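You operate a simulated robot arm through the tools that you are given. There is no shell and no other tool. Be economical: measure what you need, move in short steps, check, and stop when the job is done.

You are at the controls of a simulated two-armed robot. One attempt, no reset.

TASK
Pick up the black brush from the brush rack with one hand, pass it to the other hand and put it on the low shelf of the black table.

The check looks at the end state, three seconds after you hand in, the way a careful person would. Anything else that was tipped, shoved, dropped, spilled or broken makes it a failure.

THE ROBOT
Two 6-joint arms with two-finger parallel grippers on one trunk, on a base that drives. Base frame: it is fixed to the floor where the robot stands at the start and does not move with it; the origin is under the middle of the robot, x ahead of it, y to its left, z up; the surface under the hand at the start is at about z = 800. Lengths are in mm, angles in rad, forces in N, time in s.
The left shoulder is at the start at [60, 187, 1097], the right one opposite. With the tool pointing down near the work surface each hand reaches from about 260 to 620 mm from the robot's upright axis, wherever it stands, measured 20 degrees to its own side. Places, roughly: black brush (2x2x17 cm) [500, -100, 900]; low shelf of the black table [800, -1100, 200]. Payload 1.57 kg a hand.
Tool frame (each hand has its own): the origin (TCP) lies between the finger pads and is the grasp point; the fingertips stand 30 mm ahead of it; z points along the fingers, y is the line along which they close. The gripper opens to 110 mm. The fingers are 24 mm wide and 12 mm thick; the gripper's body (48 by 112 mm) begins 78 mm behind the TCP.
Orientation is that of the tool frame in the base frame, as [roll, pitch, yaw] about the fixed x, y, z axes, in that order (R = Rz(yaw) Ry(pitch) Rx(roll)). With the fingers straight down and closing along the base's y, the tool's x points along the base's -x, its y along +y and its z along -z.

THE INTERFACE
- The arms move only by the tool servo_tool. It takes "left_moves", "right_moves" or both (then of equal length, played together; a hand with none holds still); each is a list of rows, each a list of 7 numbers: the closure in counts, from 0 (fully open) to 255 (shut), then the shift along the base's x, y, z in m, then the turn, a rotation vector about the base's x, y, z in rad. In form: [[jaw, dx, dy, dz, ax, ay, az], ...]. A call has 1 to 8 rows; each row shifts and turns the commanded pose from where the row before left it. Each row takes 0.2 s and may step no farther than 50 mm and 0.15 rad from the row before; otherwise, or with a gripper value out of range, the whole call is refused. A pose out of reach is approached as far as the arm can. The call stops where the force on the tool passes 40 N (or 10 N more than at its start, if that is more) or the arm is blocked; 0.2 s more then pass. Each finger travels about 153 mm/s and halts on what it meets, pressing with about 23 N; the grip force reading is that of the motor and also rises with nothing between the fingers. The clock runs only during rows and for 0.2 s after the last one: add rows that do not move to give the fingers time. It gives the time, the measured TCP pose, the force on the tool (base axes), the opening and the grip force at its end, in the units of the frame above (readings bear some noise), with the torque about the TCP (base axes, N m) and any sound that the robot's microphone picked up.
- Cameras (640 x 400 px; columns grow to the right, rows downward): "scene" is now at [14, -17, 1633.2]; the picture's right is [-0.20, -0.98, 0.00], its down [-0.76, 0.16, -0.63] and it looks along [0.62, -0.13, -0.78] (base axes); focal length 274 px, centre (320, 200). "left" rides on the left gripper at [70, -16, -141] in its tool frame; the picture's right is [0.23, 0.97, 0.00], its down [-0.86, 0.20, -0.48] and it looks along [-0.47, 0.11, 0.88] (tool axes); focal length 222 px, centre (320, 200). "right" rides on the right gripper at [70, 16, -141] in its tool frame; the picture's right is [-0.23, 0.97, 0.00], its down [-0.86, -0.20, -0.48] and it looks along [-0.47, -0.11, 0.88] (tool axes); focal length 222 px, centre (320, 200). There is no depth. A picture from a camera that has moved, and an enlarged one, comes with that camera's place and axes in the base frame and with its lens.
- camera(camera): a new picture of that camera. No time passes.
- move_column(by): slides the trunk up (or, below 0, down) by that many mm; the arms and the scene camera ride with it, the base frame stays. It gives what a move gives, with no picture.
- steer(legs): drives the robot by 1 to 6 legs, each [ahead, left, turn to the left] in mm, mm and rad, along the robot's own axes; the way and the turn of a leg run together, so that a leg with both is an arc; at most 1500 mm and 3.142 rad a leg. The arms and the cameras ride along, it lands a little off, and it stops where it bumps. It gives what a move gives.
- pan_tilt(pan, tilt): turns the head with the scene camera to pan (to the left, within 1.501 rad either way) and tilt (down, from -0.506 to 1.204), counted from straight ahead of the robot. It gives what a move gives.
- enlarge(camera, box): a new picture of the part [left, top, right, bottom] of that camera's present view, enlarged. No time passes.
- close_job(): hands the job in; it is judged then, once.

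Work in short steps. Places have to be worked out from the pictures, the camera data and where the tool is seen: move nearer, look again, correct. Check each grasp and each placing, and mend what went wrong. You have 120 turns and 92 pictures in all, those below and enlarged ones among them. Open the grippers and draw the arms clear of the work before you hand the job in, unless the task says otherwise; then end with one line.

The tools are called after "Emit:" as name(argument=value, ...) on one line, values as JSON. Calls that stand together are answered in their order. servo_tool: Moves the arms, as the interface text tells. Its arguments: {"type":"object","properties":{"left_moves":{"type":"array"},"right_moves":{"type":"array"}},"required":[]} The other tools are called the same way: move_column (by) slides the trunk up or down; steer (legs) drives the base; pan_tilt (pan, tilt) turns the head that bears the scene camera; camera (camera) takes a picture; enlarge (camera, box) takes an enlarged picture of a part of a camera's view; close_job () hands the job in.

At the start:

```text
t: 0.0
left_eef_pos: [402.8, 53.3, 1079.2]
left_orientation: [3.141, 0.0, 3.141]
left_wrist_force: [0.2, 0.8, 0.5]
left_wrist_torque: [-0.05, 0.01, 0.0]
left_opening: 109.9
left_grip_force: 0.0
right_eef_pos: [383.8, -285.4, 1045.7]
right_orientation: [-3.141, 0.0, 3.141]
right_wrist_force: [0.3, -0.4, -1.0]
right_wrist_torque: [0.01, 0.0, 0.01]
right_opening: 110.1
right_grip_force: 0.0
trunk travel left (down, up): [-725.0, 265.0]
robot x, y, heading: [0.6, 1.4, -0.002]
head pan, tilt: [-0.204, 0.89]
```

scene: 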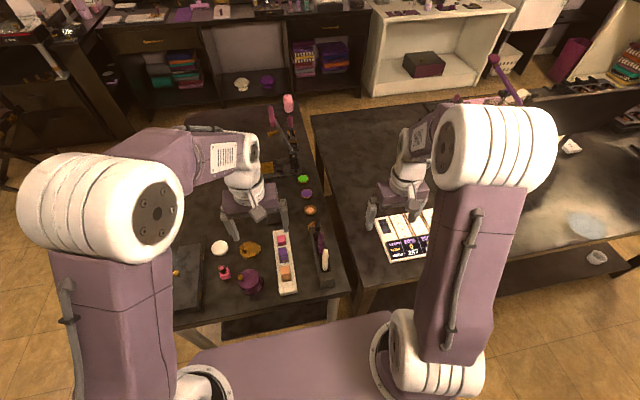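
right: 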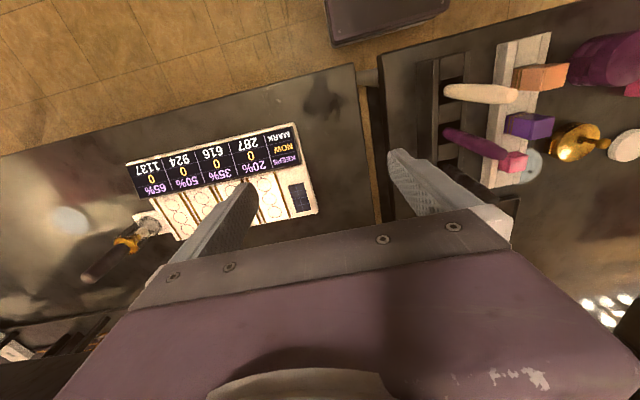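
left: 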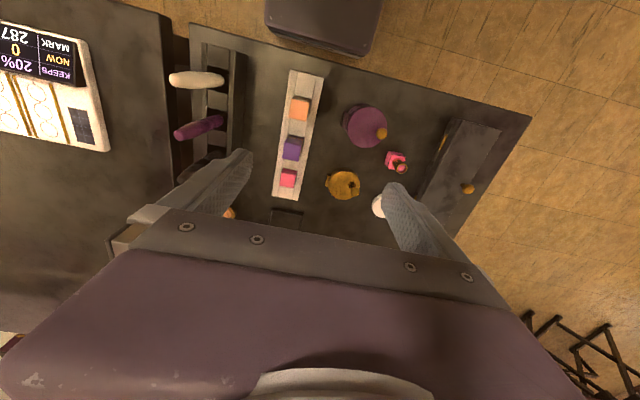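

The rack shows near (320,250) in the scene view, with three brushes (white, purple, black). I enlarge to see it.

Emit:
enlarge(camera="scene", box=[260, 200, 360, 300])

Emit:
enlarge(camera="left", box=[150, 30, 270, 220])

Emit:
enlarge(camera="scene", box=[430, 80, 640, 300])

```text
4.00 times, centred on (310, 250) of scene
camera zoom: at [14.0, -17.0, 1633.2], right [-0.2, -0.98, 0.0], down [-0.76, 0.16, -0.63], along [0.62, -0.13, -0.78], focal length 1094 px, centre (360, 0)
```

zoom: 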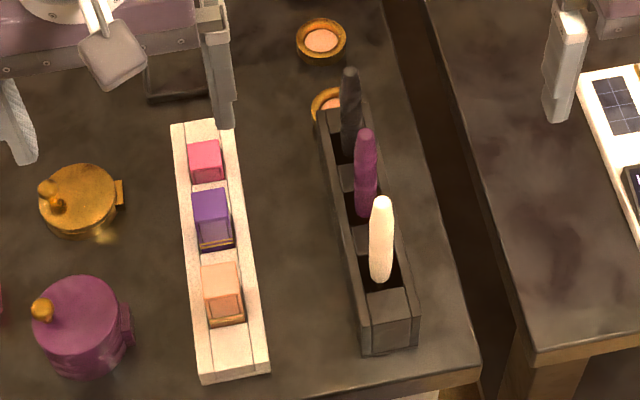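

```text
2.11 times, centred on (210, 125) of left
camera zoom: at [332.9, 38.4, 1219.4], right [-0.23, 0.97, 0.0], down [0.86, 0.2, 0.48], along [0.47, 0.11, -0.88], focal length 468 px, centre (552, 358)
```

zoom: 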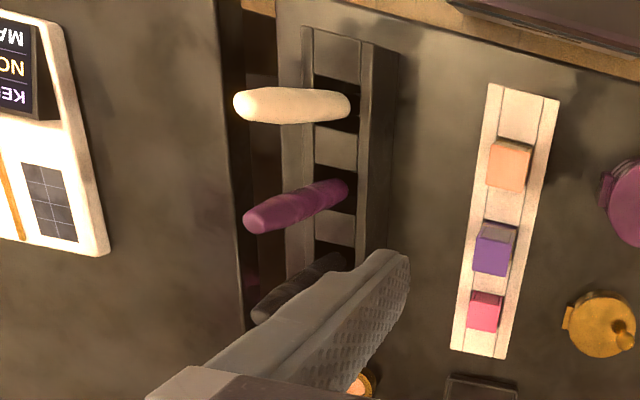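

```text
1.82 times, centred on (535, 190) of scene
camera zoom: at [14.0, -17.0, 1633.2], right [-0.2, -0.98, 0.0], down [-0.76, 0.16, -0.63], along [0.62, -0.13, -0.78], focal length 497 px, centre (-71, 218)
```

zoom: 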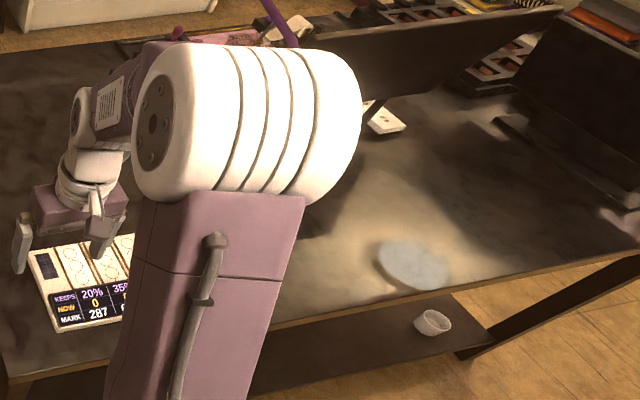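

The black brush is the far one in the rack, with its top at about (472,-98,980), standing upright. I'll pick it with the left hand from above, so I move left over it and the right hand a little aside.

Emit:
servo_tool(left_moves=[[0, 0.0175, -0.0375, 0, 0, 0, 0], [0, 0.0175, -0.0375, 0, 0, 0, 0], [0, 0.0175, -0.0375, 0, 0, 0, 0], [0, 0.0175, -0.0375, 0, 0, 0, 0]], right_moves=[[0, 0, -0.02, 0, 0, 0, 0], [0, 0, -0.02, 0, 0, 0, 0], [0, 0, -0.02, 0, 0, 0, 0], [0, 0, -0.02, 0, 0, 0, 0]])

Emit:
camera(camera="left")

Emit:
camera(camera="scene")

Emit:
camera(camera="right")

```text
t: 1.0
left_eef_pos: [472.5, -99.7, 1078.0]
left_orientation: [3.138, -0.003, -3.141]
left_wrist_force: [0.5, -0.8, 0.4]
left_wrist_torque: [0.01, 0.03, -0.01]
left_opening: 110.1
left_grip_force: 0.1
right_eef_pos: [385.8, -368.2, 1046.6]
right_orientation: [3.14, -0.002, -3.142]
right_wrist_force: [1.1, -0.3, -0.3]
right_wrist_torque: [0.06, 0.04, 0.02]
right_opening: 109.9
right_grip_force: 0.0
trunk travel left (down, up): [-725.0, 265.0]
robot x, y, heading: [0.1, 0.4, -0.003]
head pan, tilt: [-0.204, 0.89]
```

```text
85 pictures are left
camera left: at [403.5, -115.0, 1218.4], right [-0.23, 0.97, 0.0], down [0.86, 0.2, 0.48], along [0.46, 0.11, -0.88], focal length 222 px, centre (320, 200)
```

left: 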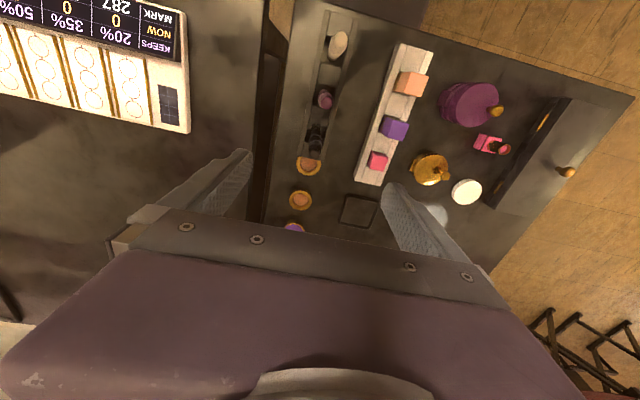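

```text
84 pictures are left
camera scene: at [15.7, -20.4, 1633.1], right [-0.2, -0.98, 0.0], down [-0.76, 0.16, -0.63], along [0.62, -0.13, -0.78], focal length 274 px, centre (320, 200)
```

scene: 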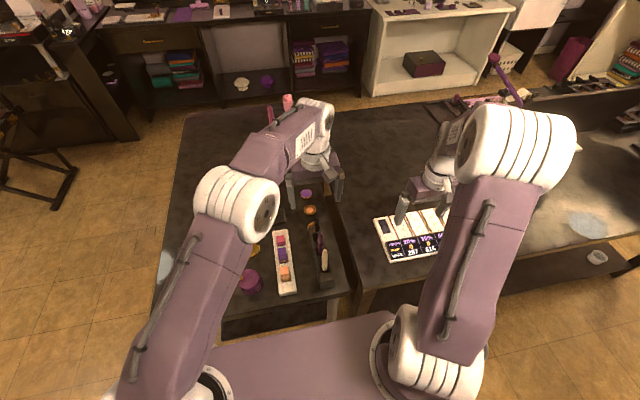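

```text
83 pictures are left
camera right: at [315.3, -352.4, 1188.2], right [0.23, 0.97, 0.0], down [0.86, -0.2, 0.48], along [0.47, -0.11, -0.88], focal length 222 px, centre (320, 200)
```

right: 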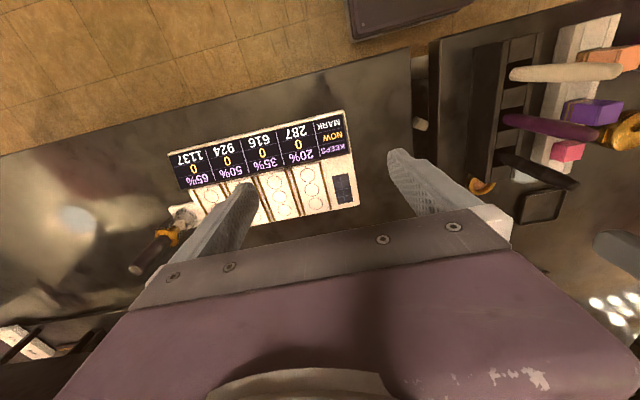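

I enlarge the brush in both hand views to triangulate.

Emit:
enlarge(camera="left", box=[280, 80, 360, 180])

Emit:
enlarge(camera="right", box=[480, 50, 640, 210])

```text
4.00 times, centred on (320, 130) of left
camera zoom: at [403.5, -115.0, 1218.4], right [-0.23, 0.97, 0.0], down [0.86, 0.2, 0.48], along [0.46, 0.11, -0.88], focal length 888 px, centre (320, 480)
```

zoom: 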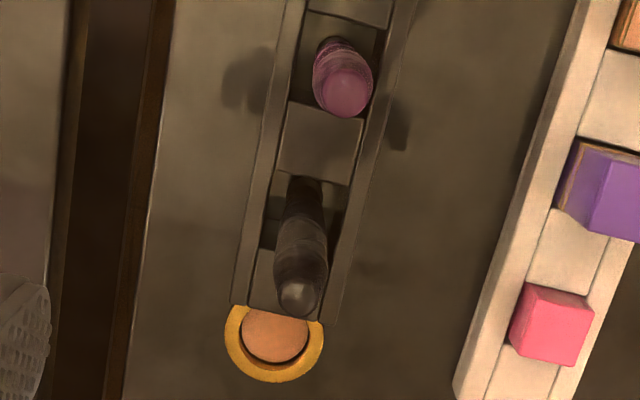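

```text
2.50 times, centred on (560, 130) of right
camera zoom: at [315.3, -352.4, 1188.2], right [0.23, 0.97, 0.0], down [0.86, -0.2, 0.48], along [0.47, -0.11, -0.88], focal length 555 px, centre (-280, 375)
```

zoom: 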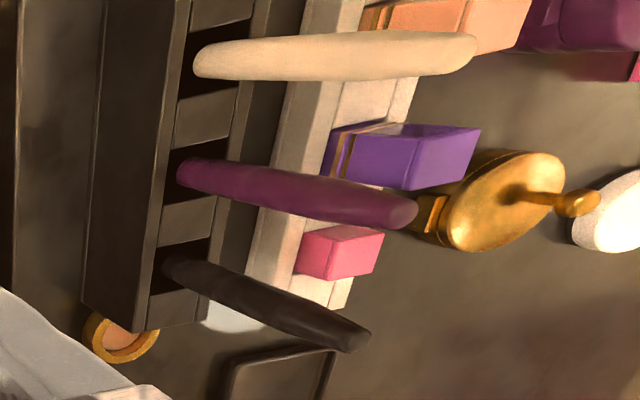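

Triangulated brush top: about (479,-103,965). Descend to TCP z≈935, fingers still open.

Emit:
servo_tool(left_moves=[[0, 0.002, -0.001, -0.036, 0, 0, 0], [0, 0.002, -0.001, -0.036, 0, 0, 0], [0, 0.002, -0.001, -0.036, 0, 0, 0], [0, 0, 0, -0.035, 0, 0, 0], [0, 0, 0, 0, 0, 0, 0]])

Emit:
camera(camera="left")

Emit:
enlarge(camera="right", box=[440, 30, 640, 230])

```text
t: 2.2
left_eef_pos: [479.1, -99.2, 934.8]
left_orientation: [-3.141, 0.0, 3.141]
left_wrist_force: [0.1, -0.2, -0.4]
left_wrist_torque: [-0.02, 0.01, -0.02]
left_opening: 110.0
left_grip_force: 0.1
right_eef_pos: [384.1, -365.0, 1048.2]
right_orientation: [3.142, 0.0, 3.142]
right_wrist_force: [-0.1, -0.9, -0.8]
right_wrist_torque: [-0.03, 0.0, 0.01]
right_opening: 110.0
right_grip_force: 0.1
trunk travel left (down, up): [-725.0, 265.0]
robot x, y, heading: [-0.9, 0.9, 0.003]
head pan, tilt: [-0.204, 0.89]
```

```text
80 pictures are left
camera left: at [408.9, -114.7, 1074.7], right [-0.23, 0.97, 0.0], down [0.86, 0.2, 0.48], along [0.47, 0.11, -0.88], focal length 222 px, centre (320, 200)
```

left: 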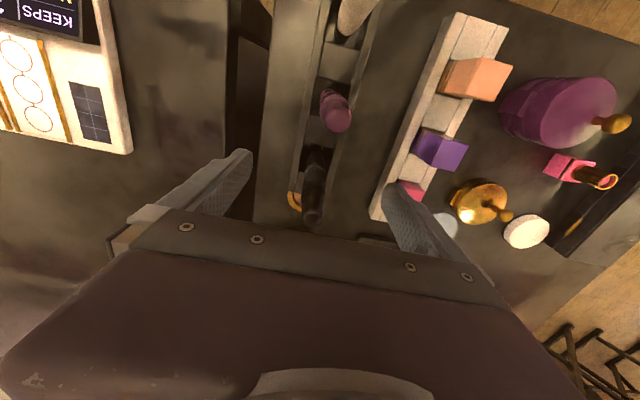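

```text
2.00 times, centred on (540, 130) of right
camera zoom: at [313.9, -349.7, 1189.3], right [0.23, 0.97, 0.0], down [0.86, -0.2, 0.48], along [0.47, -0.11, -0.88], focal length 444 px, centre (-120, 340)
```

zoom: 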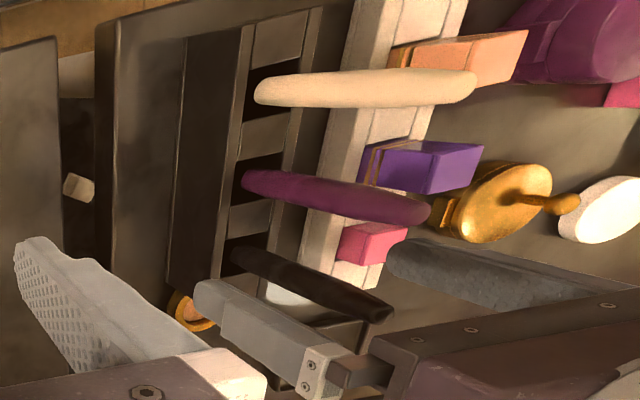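

The brush sits between the fingers (y≈-103). Nudge 4 mm and close.

Emit:
servo_tool(left_moves=[[0, 0, -0.004, 0, 0, 0, 0], [120, 0, 0, 0, 0, 0, 0], [255, 0, 0, 0, 0, 0, 0], [255, 0, 0, 0, 0, 0, 0], [255, 0, 0, 0, 0, 0, 0]])

Emit:
enlarge(camera="right", box=[440, 30, 640, 230])

```text
t: 3.4
left_eef_pos: [478.0, -103.3, 934.8]
left_orientation: [3.14, 0.003, -3.14]
left_wrist_force: [0.9, -0.2, 4.0]
left_wrist_torque: [-0.35, 0.01, -0.01]
left_opening: 15.9
left_grip_force: 23.4
right_eef_pos: [382.9, -365.9, 1048.8]
right_orientation: [-3.141, 0.002, -3.141]
right_wrist_force: [0.9, 0.2, -0.1]
right_wrist_torque: [0.01, 0.01, 0.0]
right_opening: 110.0
right_grip_force: 0.1
trunk travel left (down, up): [-725.0, 265.0]
robot x, y, heading: [2.2, 0.1, 0.001]
head pan, tilt: [-0.204, 0.89]
```

```text
2.00 times, centred on (540, 130) of right
camera zoom: at [313.6, -349.5, 1189.5], right [0.23, 0.97, 0.0], down [0.85, -0.2, 0.48], along [0.47, -0.11, -0.88], focal length 444 px, centre (-120, 340)
```

zoom: 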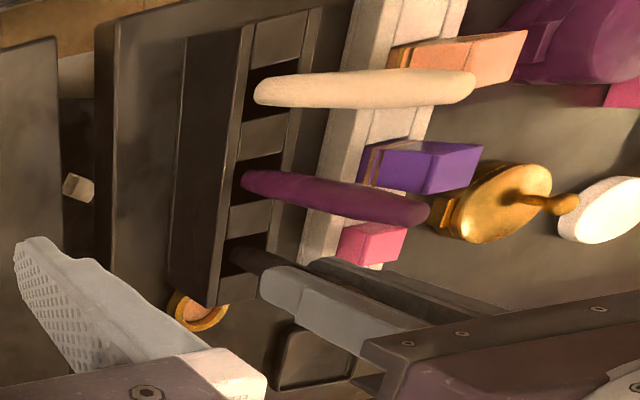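

Grip holds at 15.9 mm. Lift straight up 200 mm slowly.

Emit:
servo_tool(left_moves=[[255, 0, 0, 0.015, 0, 0, 0], [255, 0, 0, 0.02, 0, 0, 0], [255, 0, 0, 0.025, 0, 0, 0], [255, 0, 0, 0.03, 0, 0, 0], [255, 0, 0, 0.035, 0, 0, 0], [255, 0, 0, 0.035, 0, 0, 0], [255, 0, 0, 0.035, 0, 0, 0], [255, 0, 0, 0.01, 0, 0, 0]])

Emit:
camera(camera="right")

Emit:
camera(camera="scene")

```text
t: 5.2
left_eef_pos: [478.7, -103.3, 1139.6]
left_orientation: [-3.141, 0.002, 3.141]
left_wrist_force: [-0.3, 0.6, -0.7]
left_wrist_torque: [0.03, 0.02, -0.04]
left_opening: 15.7
left_grip_force: 22.7
right_eef_pos: [382.9, -365.5, 1048.0]
right_orientation: [-3.141, 0.001, -3.141]
right_wrist_force: [0.5, -0.1, -0.1]
right_wrist_torque: [-0.01, 0.0, 0.01]
right_opening: 110.3
right_grip_force: 0.0
trunk travel left (down, up): [-725.0, 265.0]
robot x, y, heading: [-0.6, 1.9, -0.005]
head pan, tilt: [-0.204, 0.89]
```

```text
77 pictures are left
camera right: at [314.1, -349.7, 1189.3], right [0.23, 0.97, 0.0], down [0.86, -0.2, 0.48], along [0.47, -0.11, -0.88], focal length 222 px, centre (320, 200)
```

right: 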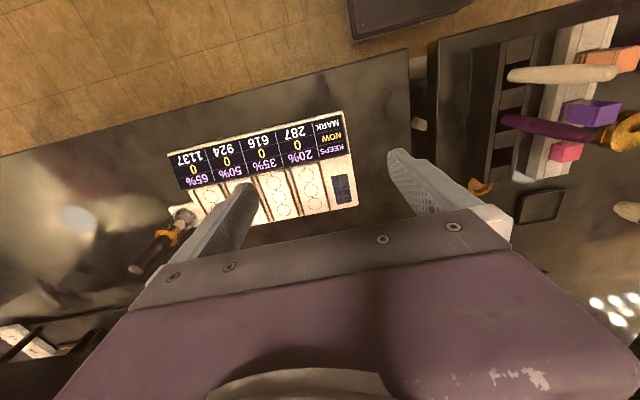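

```text
76 pictures are left
camera scene: at [14.1, -17.0, 1633.2], right [-0.2, -0.98, 0.0], down [-0.76, 0.16, -0.63], along [0.62, -0.13, -0.78], focal length 274 px, centre (320, 200)
```

scene: 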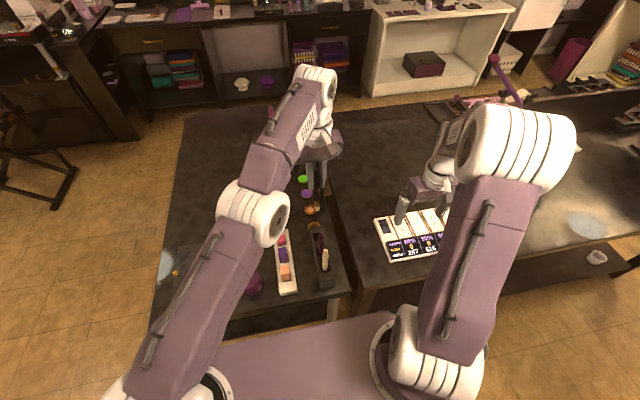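

Brush is out of the rack, upright in the left hand, neighbours undisturbed. Now I turn both hands toward each other (left pointing -y, right pointing +y) for a head-on handover, first part.

Emit:
servo_tool(left_moves=[[255, -0.0045, 0.0155, 0, -0.1428, 0, 0], [255, -0.0045, 0.0155, 0, -0.1428, 0, 0], [255, -0.0045, 0.0155, 0, -0.1428, 0, 0], [255, -0.0045, 0.0155, 0, -0.1428, 0, 0], [255, -0.0045, 0.0155, 0, -0.1428, 0, 0], [255, -0.0045, 0.0155, 0, -0.1428, 0, 0]], right_moves=[[0, 0.0043, 0.0075, 0.0084, 0.1428, 0, 0], [0, 0.0043, 0.0075, 0.0084, 0.1428, 0, 0], [0, 0.0043, 0.0075, 0.0084, 0.1428, 0, 0], [0, 0.0043, 0.0075, 0.0084, 0.1428, 0, 0], [0, 0.0043, 0.0075, 0.0084, 0.1428, 0, 0], [0, 0.0043, 0.0075, 0.0084, 0.1428, 0, 0]])

Emit:
camera(camera="scene")

```text
t: 6.6
left_eef_pos: [481.2, -100.9, 1140.6]
left_orientation: [-3.098, -0.003, 3.142]
left_wrist_force: [0.3, -1.2, -0.4]
left_wrist_torque: [-0.01, -0.02, 0.02]
left_opening: 16.1
left_grip_force: 22.9
left hand out of reach, approached as far as the arm can: row 1, 2, 3, 4, 5, 6
right_eef_pos: [410.3, -320.5, 1098.5]
right_orientation: [2.284, 0.001, 3.141]
right_wrist_force: [-0.5, -0.1, -0.1]
right_wrist_torque: [0.0, 0.0, 0.02]
right_opening: 110.1
right_grip_force: 0.0
trunk travel left (down, up): [-725.0, 265.0]
robot x, y, heading: [-0.7, 4.1, 0.005]
head pan, tilt: [-0.204, 0.89]
```

```text
75 pictures are left
camera scene: at [14.9, -17.9, 1633.2], right [-0.2, -0.98, 0.0], down [-0.76, 0.16, -0.63], along [0.62, -0.13, -0.78], focal length 274 px, centre (320, 200)
```

scene: 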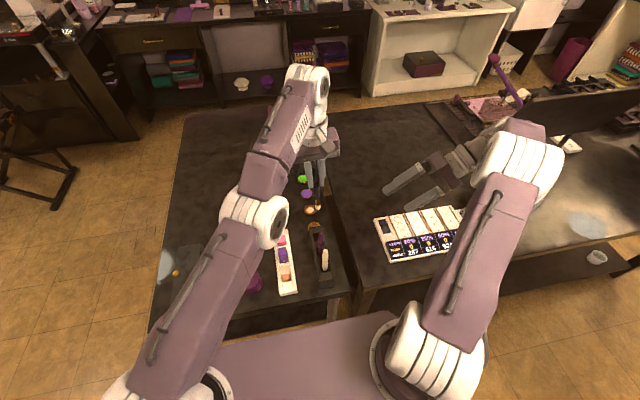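

The left arm was near its reach limit and couldn't follow. I send it a small pure translation back toward the robot to see what its commanded pose is.

Emit:
servo_tool(left_moves=[[255, -0.02, 0.02, -0.01, 0, 0, 0], [255, -0.02, 0.02, -0.01, 0, 0, 0], [255, 0, 0, 0, 0, 0, 0]])

```text
t: 7.4
left_eef_pos: [481.0, -100.2, 1141.6]
left_orientation: [-3.097, -0.001, -3.14]
left_wrist_force: [0.6, 0.1, -0.6]
left_wrist_torque: [0.0, -0.01, 0.01]
left_opening: 15.9
left_grip_force: 23.4
left hand out of reach, approached as far as the arm can: row 1, 2
right_eef_pos: [411.0, -321.1, 1098.7]
right_orientation: [2.285, 0.0, 3.141]
right_wrist_force: [0.2, 0.0, -0.1]
right_wrist_torque: [0.01, 0.02, 0.01]
right_opening: 110.1
right_grip_force: 0.0
trunk travel left (down, up): [-725.0, 265.0]
robot x, y, heading: [-2.6, -0.6, -0.001]
head pan, tilt: [-0.204, 0.89]
```

Still stuck; I try a downward move undoing the small roll.

Emit:
servo_tool(left_moves=[[255, 0, 0, -0.02, 0.04, 0, 0], [255, 0, 0, -0.02, 0, 0, 0], [255, -0.02, 0.0, 0, 0, 0, 0], [255, 0, 0.02, 0, 0, 0, 0]])

```text
t: 8.4
left_eef_pos: [487.9, -101.1, 1106.0]
left_orientation: [-3.137, -0.004, 3.14]
left_wrist_force: [0.4, 0.4, -0.7]
left_wrist_torque: [-0.03, -0.01, -0.03]
left_opening: 16.2
left_grip_force: 23.2
left hand out of reach, approached as far as the arm can: row 2, 3, 4
right_eef_pos: [411.1, -321.0, 1098.6]
right_orientation: [2.286, 0.0, 3.141]
right_wrist_force: [0.6, 0.5, 0.6]
right_wrist_torque: [0.02, -0.01, 0.0]
right_opening: 109.7
right_grip_force: 0.1
trunk travel left (down, up): [-725.0, 265.0]
robot x, y, heading: [1.8, 0.4, 0.001]
head pan, tilt: [-0.204, 0.89]
```

Emit:
servo_tool(left_moves=[[255, -0.015, 0, 0, 0, 0, 0]])

Emit:
servo_tool(left_moves=[[255, 0, 0.02, 0, 0, 0, 0]])

```text
t: 8.8
left_eef_pos: [483.8, -105.8, 1107.9]
left_orientation: [-3.136, -0.004, 3.142]
left_wrist_force: [-1.0, 0.0, -0.2]
left_wrist_torque: [-0.01, 0.0, 0.0]
left_opening: 16.0
left_grip_force: 23.3
left hand out of reach, approached as far as the arm can: row 1
right_eef_pos: [410.0, -321.1, 1098.5]
right_orientation: [2.284, -0.001, -3.141]
right_wrist_force: [-1.1, 0.2, -0.1]
right_wrist_torque: [-0.02, 0.03, 0.01]
right_opening: 109.7
right_grip_force: 0.1
trunk travel left (down, up): [-725.0, 265.0]
robot x, y, heading: [2.8, 2.8, 0.002]
head pan, tilt: [-0.204, 0.89]
```

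```text
t: 9.2
left_eef_pos: [488.1, -98.4, 1108.9]
left_orientation: [-3.139, -0.004, -3.141]
left_wrist_force: [-0.5, 0.7, -0.2]
left_wrist_torque: [-0.03, 0.01, -0.03]
left_opening: 16.3
left_grip_force: 22.8
left hand out of reach, approached as far as the arm can: row 1
right_eef_pos: [411.8, -318.4, 1098.3]
right_orientation: [2.285, 0.0, 3.141]
right_wrist_force: [-0.3, -0.3, -0.5]
right_wrist_torque: [0.0, 0.01, -0.02]
right_opening: 109.9
right_grip_force: 0.1
trunk travel left (down, up): [-725.0, 265.0]
robot x, y, heading: [3.7, 1.3, -0.0]
head pan, tilt: [-0.204, 0.89]
```

Only swinging about the shoulder works, which looks like a wrist limit with the tool down this high. I lower 30 mm (brush bottom still well above the rack) and then try to move.

Emit:
servo_tool(left_moves=[[255, 0, 0, -0.015, 0, 0, 0], [255, 0, 0, -0.015, 0, 0, 0]])

Emit:
servo_tool(left_moves=[[255, -0.01, 0.02, 0, 0, 0, 0], [255, -0.01, 0.02, 0, 0, 0, 0]])

```text
t: 9.8
left_eef_pos: [494.7, -103.2, 1081.3]
left_orientation: [-3.136, -0.004, -3.141]
left_wrist_force: [0.8, -0.2, -0.3]
left_wrist_torque: [0.0, -0.05, -0.01]
left_opening: 15.8
left_grip_force: 23.2
left hand out of reach, approached as far as the arm can: row 1, 2
right_eef_pos: [410.2, -320.8, 1098.2]
right_orientation: [2.285, -0.001, 3.14]
right_wrist_force: [0.1, -0.9, 0.4]
right_wrist_torque: [0.01, 0.0, 0.0]
right_opening: 110.2
right_grip_force: 0.0
trunk travel left (down, up): [-725.0, 265.0]
robot x, y, heading: [0.1, 1.1, -0.002]
head pan, tilt: [-0.204, 0.89]
```

```text
t: 10.4
left_eef_pos: [500.4, -91.5, 1086.1]
left_orientation: [-3.137, -0.007, 3.142]
left_wrist_force: [0.9, 0.3, -0.6]
left_wrist_torque: [-0.04, 0.01, 0.01]
left_opening: 15.8
left_grip_force: 23.1
left hand out of reach, approached as far as the arm can: row 1, 2
right_eef_pos: [410.7, -319.8, 1097.8]
right_orientation: [2.284, 0.0, 3.141]
right_wrist_force: [0.0, -0.2, 0.8]
right_wrist_torque: [0.02, 0.02, -0.02]
right_opening: 110.2
right_grip_force: 0.1
trunk travel left (down, up): [-725.0, 265.0]
robot x, y, heading: [1.6, 0.2, 0.0]
head pan, tilt: [-0.204, 0.89]
```

The left arm seems to be fully stretched (elbow straight), so small retractions vanish at the singularity. I try one larger step straight toward its shoulder.

Emit:
servo_tool(left_moves=[[255, -0.041, 0.026, -0.008, 0, 0, 0]])

Emit:
enlarge(camera="scene", box=[120, 50, 360, 400])

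```text
t: 10.8
left_eef_pos: [501.7, -91.6, 1087.3]
left_orientation: [-3.135, -0.007, 3.141]
left_wrist_force: [0.1, 0.1, 0.6]
left_wrist_torque: [-0.04, -0.04, -0.03]
left_opening: 16.0
left_grip_force: 22.8
left hand out of reach, approached as far as the arm can: row 1
right_eef_pos: [411.9, -319.4, 1099.0]
right_orientation: [2.285, -0.001, -3.14]
right_wrist_force: [-0.5, 0.4, -1.0]
right_wrist_torque: [0.01, 0.0, 0.01]
right_opening: 110.2
right_grip_force: 0.1
trunk travel left (down, up): [-725.0, 265.0]
robot x, y, heading: [1.2, -1.7, 0.002]
head pan, tilt: [-0.204, 0.89]
```

```text
1.14 times, centred on (240, 225) of scene
camera zoom: at [14.3, -17.0, 1633.2], right [-0.2, -0.98, 0.0], down [-0.76, 0.16, -0.63], along [0.62, -0.13, -0.78], focal length 312 px, centre (411, 171)
```

zoom: 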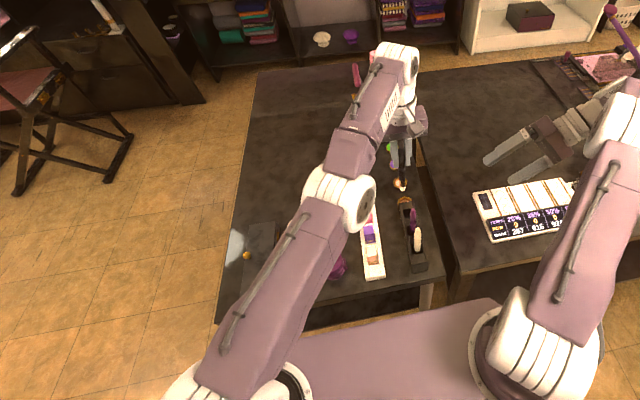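

Elbow straight or wrist bend limit: either way, pitching the fingers outward should relieve it. I test a pure rotation of the tool toward the outward direction.

Emit:
servo_tool(left_moves=[[255, 0, 0, 0, -0.07, -0.11, 0], [255, 0, 0, 0, -0.07, -0.11, 0]])

Emit:
servo_tool(left_moves=[[255, -0.017, 0.011, 0, 0, 0, 0], [255, -0.017, 0.011, 0, 0, 0, 0]])

```text
t: 11.4
left_eef_pos: [523.5, -107.0, 1097.9]
left_orientation: [-3.069, 0.1, -3.139]
left_wrist_force: [0.1, 0.1, -0.3]
left_wrist_torque: [-0.03, 0.0, 0.02]
left_opening: 15.8
left_grip_force: 22.9
left hand out of reach, approached as far as the arm can: row 1, 2
right_eef_pos: [411.0, -321.0, 1097.4]
right_orientation: [2.285, 0.0, -3.142]
right_wrist_force: [1.5, -0.5, 0.2]
right_wrist_torque: [0.0, 0.02, 0.0]
right_opening: 109.8
right_grip_force: 0.1
trunk travel left (down, up): [-725.0, 265.0]
robot x, y, heading: [2.1, -0.4, 0.0]
head pan, tilt: [-0.204, 0.89]
```

```text
t: 12.0
left_eef_pos: [523.9, -107.0, 1098.4]
left_orientation: [-3.071, 0.101, -3.139]
left_wrist_force: [-0.4, -0.2, 0.0]
left_wrist_torque: [-0.02, -0.01, 0.01]
left_opening: 15.8
left_grip_force: 22.9
left hand out of reach, approached as far as the arm can: row 1, 2
right_eef_pos: [410.0, -318.6, 1098.4]
right_orientation: [2.285, 0.0, -3.14]
right_wrist_force: [0.0, -0.9, 0.3]
right_wrist_torque: [0.0, 0.01, -0.02]
right_opening: 110.0
right_grip_force: 0.0
trunk travel left (down, up): [-725.0, 265.0]
robot x, y, heading: [-2.8, -4.1, -0.002]
head pan, tilt: [-0.204, 0.89]
```

The wrist point stays fixed, so the elbow is the stuck joint. Lower poses were fine before, so I lower by 80 mm while swinging toward +y, away from the rack.

Emit:
servo_tool(left_moves=[[255, 0, 0.01, -0.04, 0, 0, 0], [255, 0, 0.01, -0.04, 0, 0, 0]])

Emit:
servo_tool(left_moves=[[255, -0.02, 0.02, 0, 0, 0, 0], [255, -0.02, 0.02, 0, 0, 0, 0]])

```text
t: 12.6
left_eef_pos: [545.4, -100.0, 1020.8]
left_orientation: [-3.07, 0.097, -3.139]
left_wrist_force: [-0.5, -0.2, 0.1]
left_wrist_torque: [-0.03, 0.02, 0.02]
left_opening: 15.7
left_grip_force: 23.0
left hand out of reach, approached as far as the arm can: row 1, 2
right_eef_pos: [411.3, -320.4, 1098.4]
right_orientation: [2.285, 0.0, 3.142]
right_wrist_force: [-0.1, -0.6, 0.0]
right_wrist_torque: [-0.01, -0.01, 0.01]
right_opening: 110.2
right_grip_force: 0.1
trunk travel left (down, up): [-725.0, 265.0]
robot x, y, heading: [0.0, -1.6, 0.004]
head pan, tilt: [-0.204, 0.89]
```

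```text
t: 13.2
left_eef_pos: [550.1, -89.5, 1025.0]
left_orientation: [-3.07, 0.099, -3.138]
left_wrist_force: [-0.7, 0.3, -0.3]
left_wrist_torque: [-0.02, -0.01, 0.0]
left_opening: 15.9
left_grip_force: 22.9
left hand out of reach, approached as far as the arm can: row 1, 2
right_eef_pos: [409.8, -320.3, 1098.5]
right_orientation: [2.283, 0.001, 3.14]
right_wrist_force: [0.7, 0.1, 0.3]
right_wrist_torque: [0.01, -0.02, -0.02]
right_opening: 110.0
right_grip_force: 0.1
trunk travel left (down, up): [-725.0, 265.0]
robot x, y, heading: [-0.7, -0.1, 0.001]
head pan, tilt: [-0.204, 0.89]
```

Down doesn't unbend it. I try an upward move combined with rotation back, then retract, to see the response.

Emit:
servo_tool(left_moves=[[255, 0, 0, 0.03, 0, 0, 0], [255, 0, 0, 0.03, 0, 0, 0]])

Emit:
servo_tool(left_moves=[[255, -0.02, 0.02, 0.02, 0, 0, 0]])

Emit:
servo_tool(left_moves=[[255, -0.003, 0.002, 0.0, 0, 0, 0], [255, -0.003, 0.002, 0.0, 0, 0, 0], [255, -0.003, 0.002, 0.0, 0, 0, 0]])

```text
t: 13.8
left_eef_pos: [542.6, -86.3, 1084.9]
left_orientation: [-3.069, 0.101, -3.137]
left_wrist_force: [0.4, -0.3, -0.1]
left_wrist_torque: [0.0, -0.03, 0.02]
left_opening: 15.8
left_grip_force: 22.9
left hand out of reach, approached as far as the arm can: row 2
right_eef_pos: [411.3, -320.7, 1097.8]
right_orientation: [2.284, -0.001, 3.141]
right_wrist_force: [-0.2, -0.1, -0.4]
right_wrist_torque: [-0.01, 0.01, 0.02]
right_opening: 110.1
right_grip_force: 0.0
trunk travel left (down, up): [-725.0, 265.0]
robot x, y, heading: [-1.7, -1.9, -0.003]
head pan, tilt: [-0.204, 0.89]
```

```text
t: 14.2
left_eef_pos: [519.9, -63.9, 1107.8]
left_orientation: [-3.069, 0.104, -3.139]
left_wrist_force: [0.4, -0.2, -0.5]
left_wrist_torque: [-0.03, -0.01, -0.03]
left_opening: 15.6
left_grip_force: 22.5
right_eef_pos: [408.5, -318.5, 1099.3]
right_orientation: [2.285, 0.0, -3.141]
right_wrist_force: [-0.7, -1.3, 0.6]
right_wrist_torque: [-0.04, 0.02, 0.01]
right_opening: 109.9
right_grip_force: 0.0
trunk travel left (down, up): [-725.0, 265.0]
robot x, y, heading: [-1.6, -2.5, 0.001]
head pan, tilt: [-0.204, 0.89]
```

```text
t: 15.0
left_eef_pos: [514.3, -60.8, 1105.3]
left_orientation: [-3.071, 0.102, -3.139]
left_wrist_force: [0.2, -0.5, -0.8]
left_wrist_torque: [-0.01, -0.03, 0.0]
left_opening: 15.9
left_grip_force: 23.4
right_eef_pos: [411.3, -320.7, 1098.7]
right_orientation: [2.286, 0.001, -3.141]
right_wrist_force: [-0.2, 0.1, -0.4]
right_wrist_torque: [0.0, -0.01, 0.01]
right_opening: 110.1
right_grip_force: 0.0
trunk travel left (down, up): [-725.0, 265.0]
robot x, y, heading: [0.4, -1.3, -0.001]
head pan, tilt: [-0.204, 0.89]
```

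The upward move freed it; retraction works now. Continue retracting toward (430,+60).

Emit:
servo_tool(left_moves=[[255, -0.02, 0.025, 0, 0, 0, 0], [255, -0.02, 0.025, 0, 0, 0, 0], [255, -0.02, 0.025, 0, 0, 0, 0], [255, -0.02, 0.025, 0, 0, 0, 0], [255, 0, 0.02, 0, 0, 0, 0]])

Emit:
camera(camera="scene")

```text
t: 16.2
left_eef_pos: [434.0, 59.3, 1104.0]
left_orientation: [-3.069, 0.099, -3.139]
left_wrist_force: [-0.6, 0.0, -0.2]
left_wrist_torque: [0.01, 0.02, -0.02]
left_opening: 16.0
left_grip_force: 23.5
right_eef_pos: [410.2, -320.3, 1098.2]
right_orientation: [2.285, 0.0, -3.141]
right_wrist_force: [-0.3, -0.9, 0.2]
right_wrist_torque: [0.01, 0.01, 0.0]
right_opening: 110.1
right_grip_force: 0.1
trunk travel left (down, up): [-725.0, 265.0]
robot x, y, heading: [1.2, 0.6, -0.003]
head pan, tilt: [-0.204, 0.89]
```

```text
73 pictures are left
camera scene: at [14.8, -16.3, 1633.2], right [-0.2, -0.98, 0.0], down [-0.76, 0.16, -0.63], along [0.62, -0.13, -0.78], focal length 274 px, centre (320, 200)
```

scene: 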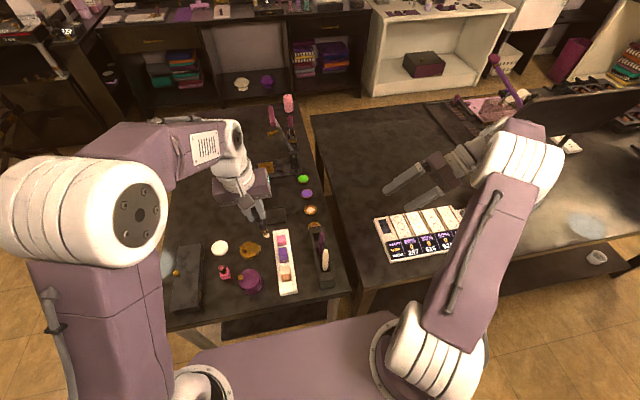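

Arm is back in a healthy elbow-up pose with the brush in hand. Now undo the pitch and roll the left fingers toward -y; the right finishes its roll.

Emit:
servo_tool(left_moves=[[255, 0, 0, 0, 0, 0.1, 0], [255, 0, 0.002, 0, -0.147, 0, 0], [255, 0, 0.002, 0, -0.147, 0, 0], [255, 0, 0.002, 0, -0.147, 0, 0], [255, 0, 0.002, 0, -0.147, 0, 0], [255, 0, 0.002, 0, -0.147, 0, 0]], right_moves=[[0, 0.004, 0.004, 0.001, 0.119, 0, 0], [0, 0.004, 0.004, 0.001, 0.119, 0, 0], [0, 0.004, 0.004, 0.001, 0.119, 0, 0], [0, 0.004, 0.004, 0.001, 0.119, 0, 0], [0, 0.004, 0.004, 0.001, 0.119, 0, 0], [0, 0.004, 0.004, 0.001, 0.119, 0, 0]])

```text
t: 17.6
left_eef_pos: [434.4, 70.0, 1104.0]
left_orientation: [-2.331, -0.002, -3.138]
left_wrist_force: [0.0, 0.8, 0.0]
left_wrist_torque: [-0.01, 0.02, -0.01]
left_opening: 16.2
left_grip_force: 23.1
right_eef_pos: [416.8, -251.2, 1093.9]
right_orientation: [1.577, 0.0, 3.137]
right_wrist_force: [0.9, 0.1, -0.2]
right_wrist_torque: [0.01, 0.01, 0.0]
right_opening: 110.1
right_grip_force: 0.1
right hand out of reach, approached as far as the arm can: row 4, 5, 6
trunk travel left (down, up): [-725.0, 265.0]
robot x, y, heading: [2.1, -1.3, 0.002]
head pan, tilt: [-0.204, 0.89]
```

Emit:
servo_tool(left_moves=[[255, 0, 0, 0, -0.1267, 0, 0], [255, 0, 0, 0, -0.1267, 0, 0], [255, 0, 0, 0, -0.1267, 0, 0], [255, 0, 0, 0, -0.1267, 0, 0], [255, 0, 0, 0, -0.1267, 0, 0], [255, 0, 0, 0, -0.1267, 0, 0]])

Emit:
camera(camera="scene")

Emit:
camera(camera="right")

Emit:
camera(camera="left")

```text
t: 19.0
left_eef_pos: [433.4, 70.3, 1104.4]
left_orientation: [-1.574, -0.004, -3.139]
left_wrist_force: [-0.3, -0.3, 0.0]
left_wrist_torque: [0.03, 0.03, -0.05]
left_opening: 16.4
left_grip_force: 22.6
right_eef_pos: [416.2, -252.7, 1092.4]
right_orientation: [1.573, -0.001, 3.136]
right_wrist_force: [0.0, -0.3, 0.3]
right_wrist_torque: [0.0, 0.01, 0.0]
right_opening: 109.9
right_grip_force: 0.0
trunk travel left (down, up): [-725.0, 265.0]
robot x, y, heading: [-1.5, 6.0, -0.002]
head pan, tilt: [-0.204, 0.89]
```

```text
72 pictures are left
camera scene: at [14.8, -16.6, 1633.2], right [-0.2, -0.98, 0.0], down [-0.76, 0.16, -0.63], along [0.62, -0.13, -0.78], focal length 274 px, centre (320, 200)
```

scene: 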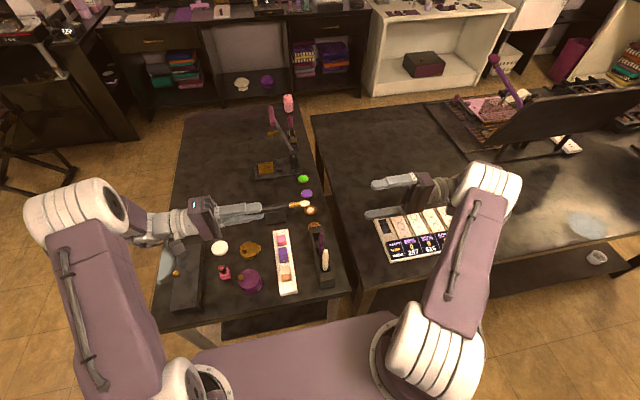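

```text
71 pictures are left
camera right: at [345.0, -393.8, 1110.0], right [0.23, 0.0, 0.97], down [0.85, -0.48, -0.2], along [0.47, 0.88, -0.11], focal length 222 px, centre (320, 200)
```

right: 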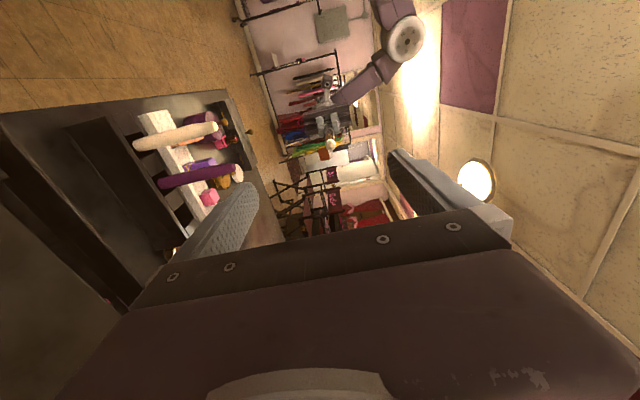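

```text
70 pictures are left
camera left: at [364.5, 212.9, 1120.5], right [-0.23, 0.0, -0.97], down [0.85, 0.48, -0.2], along [0.47, -0.88, -0.11], focal length 222 px, centre (320, 200)
```

left: 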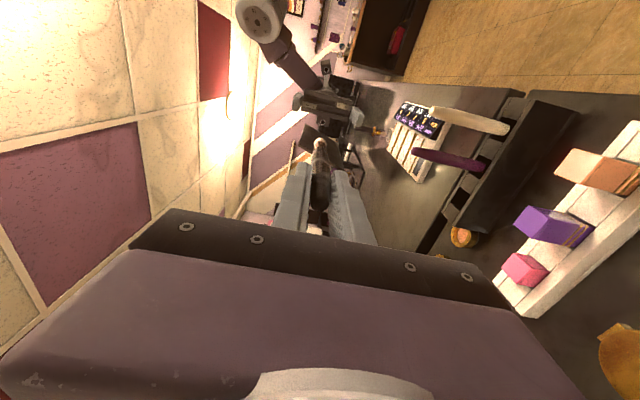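

Head-on alignment looks good. I zoom in on the brush tip to get its position and any tilt.

Emit:
enlarge(camera="scene", box=[180, 150, 430, 270])

Emit:
enlarge(camera="left", box=[260, 80, 400, 240])

```text
2.56 times, centred on (305, 210) of scene
camera zoom: at [14.8, -16.6, 1633.2], right [-0.2, -0.98, 0.0], down [-0.76, 0.16, -0.63], along [0.62, -0.13, -0.78], focal length 700 px, centre (358, 174)
```

zoom: 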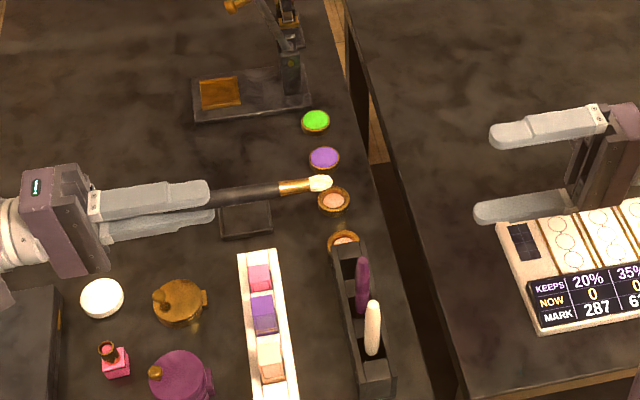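

```text
2.50 times, centred on (330, 160) of left
camera zoom: at [364.5, 212.9, 1120.5], right [-0.23, 0.0, -0.97], down [0.85, 0.48, -0.2], along [0.47, -0.88, -0.11], focal length 555 px, centre (295, 300)
```

zoom: 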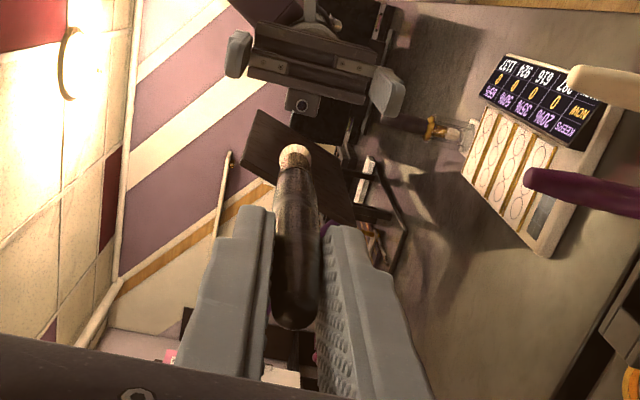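

Brush lies straight along -y at x≈433, z≈1104, tip at y≈-78. Bring the right hand in line and partway (fingertips at about y=-110).

Emit:
servo_tool(right_moves=[[0, 0.004, 0.028, 0.003, 0, 0, 0], [0, 0.004, 0.028, 0.003, 0, 0, 0], [0, 0.004, 0.028, 0.003, 0, 0, 0], [0, 0.005, 0.028, 0.003, 0, 0, 0], [0, 0, 0, 0, 0, 0, 0]])

```text
t: 20.2
left_eef_pos: [433.2, 69.6, 1105.2]
left_orientation: [-1.577, -0.004, -3.141]
left_wrist_force: [-0.1, -0.1, -1.2]
left_wrist_torque: [0.03, -0.01, -0.02]
left_opening: 16.0
left_grip_force: 23.4
right_eef_pos: [433.1, -143.0, 1106.0]
right_orientation: [1.571, -0.001, -3.141]
right_wrist_force: [0.0, 0.0, 0.1]
right_wrist_torque: [0.0, -0.01, 0.01]
right_opening: 110.0
right_grip_force: 0.0
trunk travel left (down, up): [-725.0, 265.0]
robot x, y, heading: [-2.3, -0.5, 0.004]
head pan, tilt: [-0.204, 0.89]
```

Aligned. Advance 118 mm so the brush enters between the right fingers.

Emit:
servo_tool(right_moves=[[0, 0, 0.03, 0, 0, 0, 0], [0, 0, 0.03, 0, 0, 0, 0], [0, 0, 0.03, 0, 0, 0, 0], [0, 0, 0.028, -0.001, 0, 0, 0], [0, 0, 0, 0, 0, 0, 0]])

Emit:
enlarge(camera="scene", box=[180, 130, 430, 290])

Emit:
camera(camera="right")

```text
t: 21.4
left_eef_pos: [434.6, 68.4, 1105.1]
left_orientation: [-1.577, -0.005, -3.14]
left_wrist_force: [0.2, -0.6, 0.0]
left_wrist_torque: [0.02, 0.03, 0.0]
left_opening: 16.1
left_grip_force: 22.6
right_eef_pos: [432.5, -24.6, 1104.0]
right_orientation: [1.57, -0.002, -3.141]
right_wrist_force: [0.8, -1.3, 0.3]
right_wrist_torque: [-0.02, 0.03, 0.0]
right_opening: 109.9
right_grip_force: 0.2
trunk travel left (down, up): [-725.0, 265.0]
robot x, y, heading: [3.9, 1.8, -0.002]
head pan, tilt: [-0.204, 0.89]
```

```text
2.50 times, centred on (305, 210) of scene
camera zoom: at [14.1, -17.9, 1633.2], right [-0.2, -0.98, 0.0], down [-0.76, 0.16, -0.63], along [0.62, -0.13, -0.78], focal length 684 px, centre (358, 175)
```

zoom: 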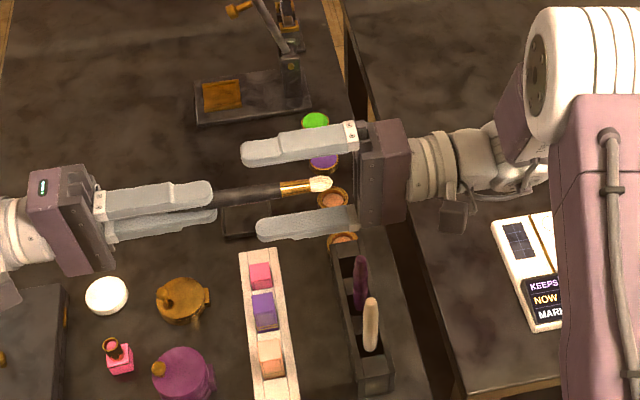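

```text
66 pictures are left
camera right: at [362.3, -165.3, 1120.6], right [0.23, 0.0, 0.97], down [0.86, -0.48, -0.2], along [0.47, 0.88, -0.11], focal length 222 px, centre (320, 200)
```

right: 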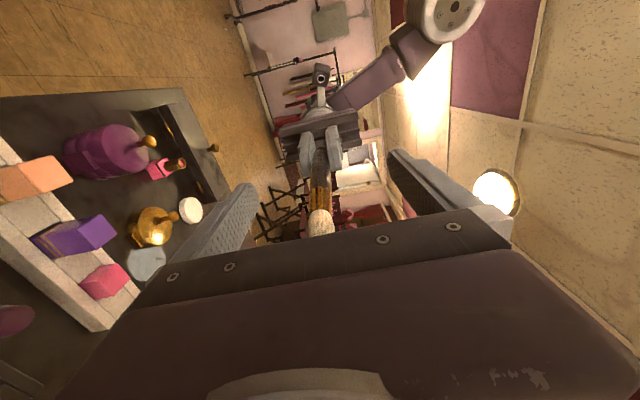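

The brush is well centred between the right fingers. Close the right gripper.

Emit:
servo_tool(right_moves=[[120, 0, 0, 0, 0, 0, 0], [200, 0, 0, 0, 0, 0, 0], [255, 0, 0, 0, 0, 0, 0], [255, 0, 0, 0, 0, 0, 0], [255, 0, 0, 0, 0, 0, 0]])

Emit:
enlarge(camera="scene", box=[180, 130, 430, 290])

```text
t: 22.6
left_eef_pos: [434.0, 69.7, 1103.6]
left_orientation: [-1.575, -0.003, -3.14]
left_wrist_force: [0.1, -1.2, -1.9]
left_wrist_torque: [-0.02, -0.03, 0.0]
left_opening: 16.1
left_grip_force: 22.9
right_eef_pos: [431.9, -23.3, 1104.5]
right_orientation: [1.571, 0.0, -3.141]
right_wrist_force: [-0.5, 0.0, 1.0]
right_wrist_torque: [0.18, -0.01, 0.0]
right_opening: 15.6
right_grip_force: 23.0
trunk travel left (down, up): [-725.0, 265.0]
robot x, y, heading: [-1.1, -2.7, 0.0]
head pan, tilt: [-0.204, 0.89]
```

```text
2.50 times, centred on (305, 210) of scene
camera zoom: at [14.1, -17.0, 1633.2], right [-0.2, -0.98, 0.0], down [-0.76, 0.16, -0.63], along [0.62, -0.13, -0.78], focal length 684 px, centre (358, 175)
```

zoom: 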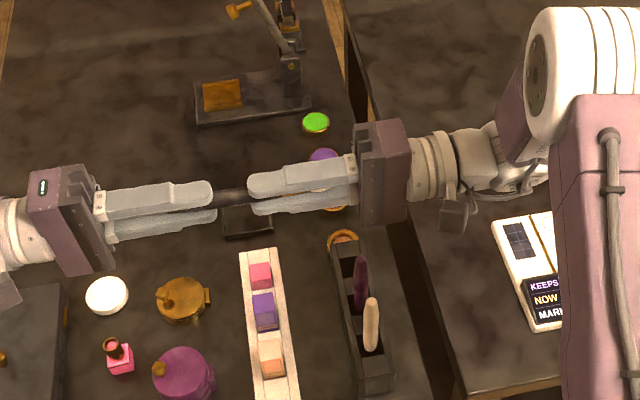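

Right hand holds it (15.6 mm, 23 N). Open the left and withdraw it along +y.

Emit:
servo_tool(left_moves=[[120, 0, 0, 0, 0, 0, 0], [0, 0, 0, 0, 0, 0, 0], [0, 0, 0, 0, 0, 0, 0], [0, 0, 0.03, 0, 0, 0, 0], [0, 0, 0.03, 0, 0, 0, 0], [0, 0, 0.03, 0, 0, 0, 0]])

Emit:
camera(camera="scene")

```text
t: 24.0
left_eef_pos: [433.4, 161.6, 1103.4]
left_orientation: [-1.574, -0.004, -3.14]
left_wrist_force: [-0.6, -0.8, 0.7]
left_wrist_torque: [-0.02, 0.02, 0.01]
left_opening: 110.1
left_grip_force: 0.0
right_eef_pos: [433.0, -22.7, 1103.3]
right_orientation: [1.571, 0.0, -3.141]
right_wrist_force: [0.2, 0.2, 0.4]
right_wrist_torque: [-0.03, -0.01, 0.01]
right_opening: 16.0
right_grip_force: 23.0
trunk travel left (down, up): [-725.0, 265.0]
robot x, y, heading: [1.3, 2.5, 0.001]
head pan, tilt: [-0.204, 0.89]
```

```text
64 pictures are left
camera scene: at [14.1, -15.8, 1633.2], right [-0.2, -0.98, 0.0], down [-0.76, 0.16, -0.63], along [0.62, -0.13, -0.78], focal length 274 px, centre (320, 200)
```

scene: 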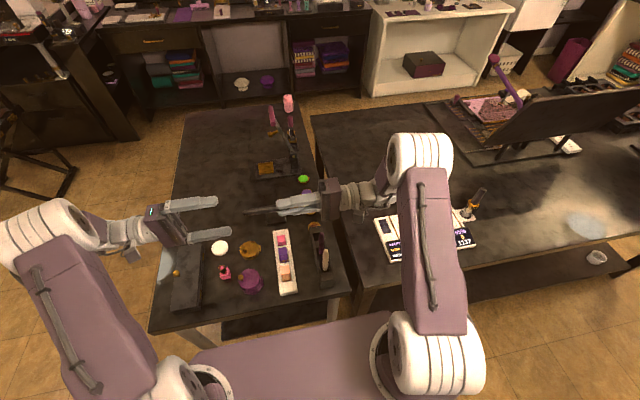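

Handover succeeded. Move the right hand away to y≈-210 first (still level, clear of the rack brushes), then begin turning it down; the left moves back a bit.

Emit:
servo_tool(right_moves=[[255, -0.004, -0.045, 0, 0, 0, 0], [255, -0.004, -0.045, 0, 0, 0, 0], [255, -0.004, -0.045, 0, 0, 0, 0], [255, -0.004, -0.045, 0, 0, 0, 0], [255, 0, -0.01, 0, -0.14, 0, 0], [255, 0, -0.01, 0, -0.14, 0, 0], [255, 0, -0.01, 0, -0.14, 0, 0], [255, 0, -0.01, 0, -0.14, 0, 0]])

Emit:
servo_tool(right_moves=[[255, 0, -0.005, 0, -0.145, 0, 0], [255, 0, -0.005, 0, -0.145, 0, 0], [255, 0, -0.005, 0, -0.145, 0, 0], [255, 0, -0.005, 0, -0.145, 0, 0], [255, 0, -0.005, 0, -0.145, 0, 0], [255, 0, -0.005, 0, -0.145, 0, 0], [255, 0, -0.005, 0, -0.141, 0, 0]], left_moves=[[0, 0, 0, 0, 0.145, 0, 0], [0, 0, 0, 0, 0.145, 0, 0], [0, 0, 0, 0, 0.145, 0, 0], [0, 0, 0, 0, 0.145, 0, 0], [0, 0, 0, 0, 0.145, 0, 0], [0, 0, 0, 0, 0.145, 0, 0], [0, 0, 0, 0, 0.145, 0, 0]])

Emit:
camera(camera="scene")

```text
t: 25.8
left_eef_pos: [433.6, 159.6, 1103.7]
left_orientation: [-1.576, -0.004, -3.138]
left_wrist_force: [0.2, -0.5, 0.2]
left_wrist_torque: [-0.03, 0.0, 0.01]
left_opening: 109.9
left_grip_force: 0.1
right_eef_pos: [415.2, -243.7, 1103.7]
right_orientation: [2.136, 0.0, 3.14]
right_wrist_force: [0.1, 0.0, 0.4]
right_wrist_torque: [-0.03, 0.03, 0.03]
right_opening: 15.9
right_grip_force: 23.2
trunk travel left (down, up): [-725.0, 265.0]
robot x, y, heading: [1.7, -1.3, -0.001]
head pan, tilt: [-0.204, 0.89]
```

```text
t: 27.4
left_eef_pos: [432.5, 159.2, 1105.3]
left_orientation: [-2.592, -0.001, -3.137]
left_wrist_force: [0.5, 0.3, 0.1]
left_wrist_torque: [-0.04, -0.01, -0.03]
left_opening: 109.9
left_grip_force: 0.1
right_eef_pos: [413.5, -279.3, 1105.1]
right_orientation: [-3.138, -0.001, 3.141]
right_wrist_force: [0.3, 0.4, 0.9]
right_wrist_torque: [0.0, -0.02, 0.01]
right_opening: 16.0
right_grip_force: 23.4
trunk travel left (down, up): [-725.0, 265.0]
robot x, y, heading: [-0.4, -0.5, 0.002]
head pan, tilt: [-0.204, 0.89]
```

```text
63 pictures are left
camera scene: at [13.3, -17.2, 1633.2], right [-0.2, -0.98, 0.0], down [-0.76, 0.16, -0.63], along [0.62, -0.13, -0.78], focal length 274 px, centre (320, 200)
```

scene: 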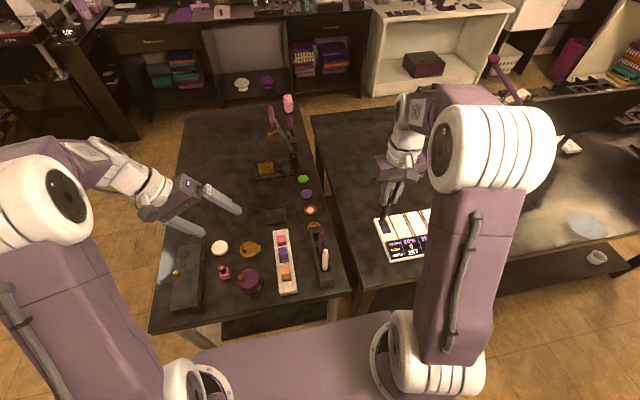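

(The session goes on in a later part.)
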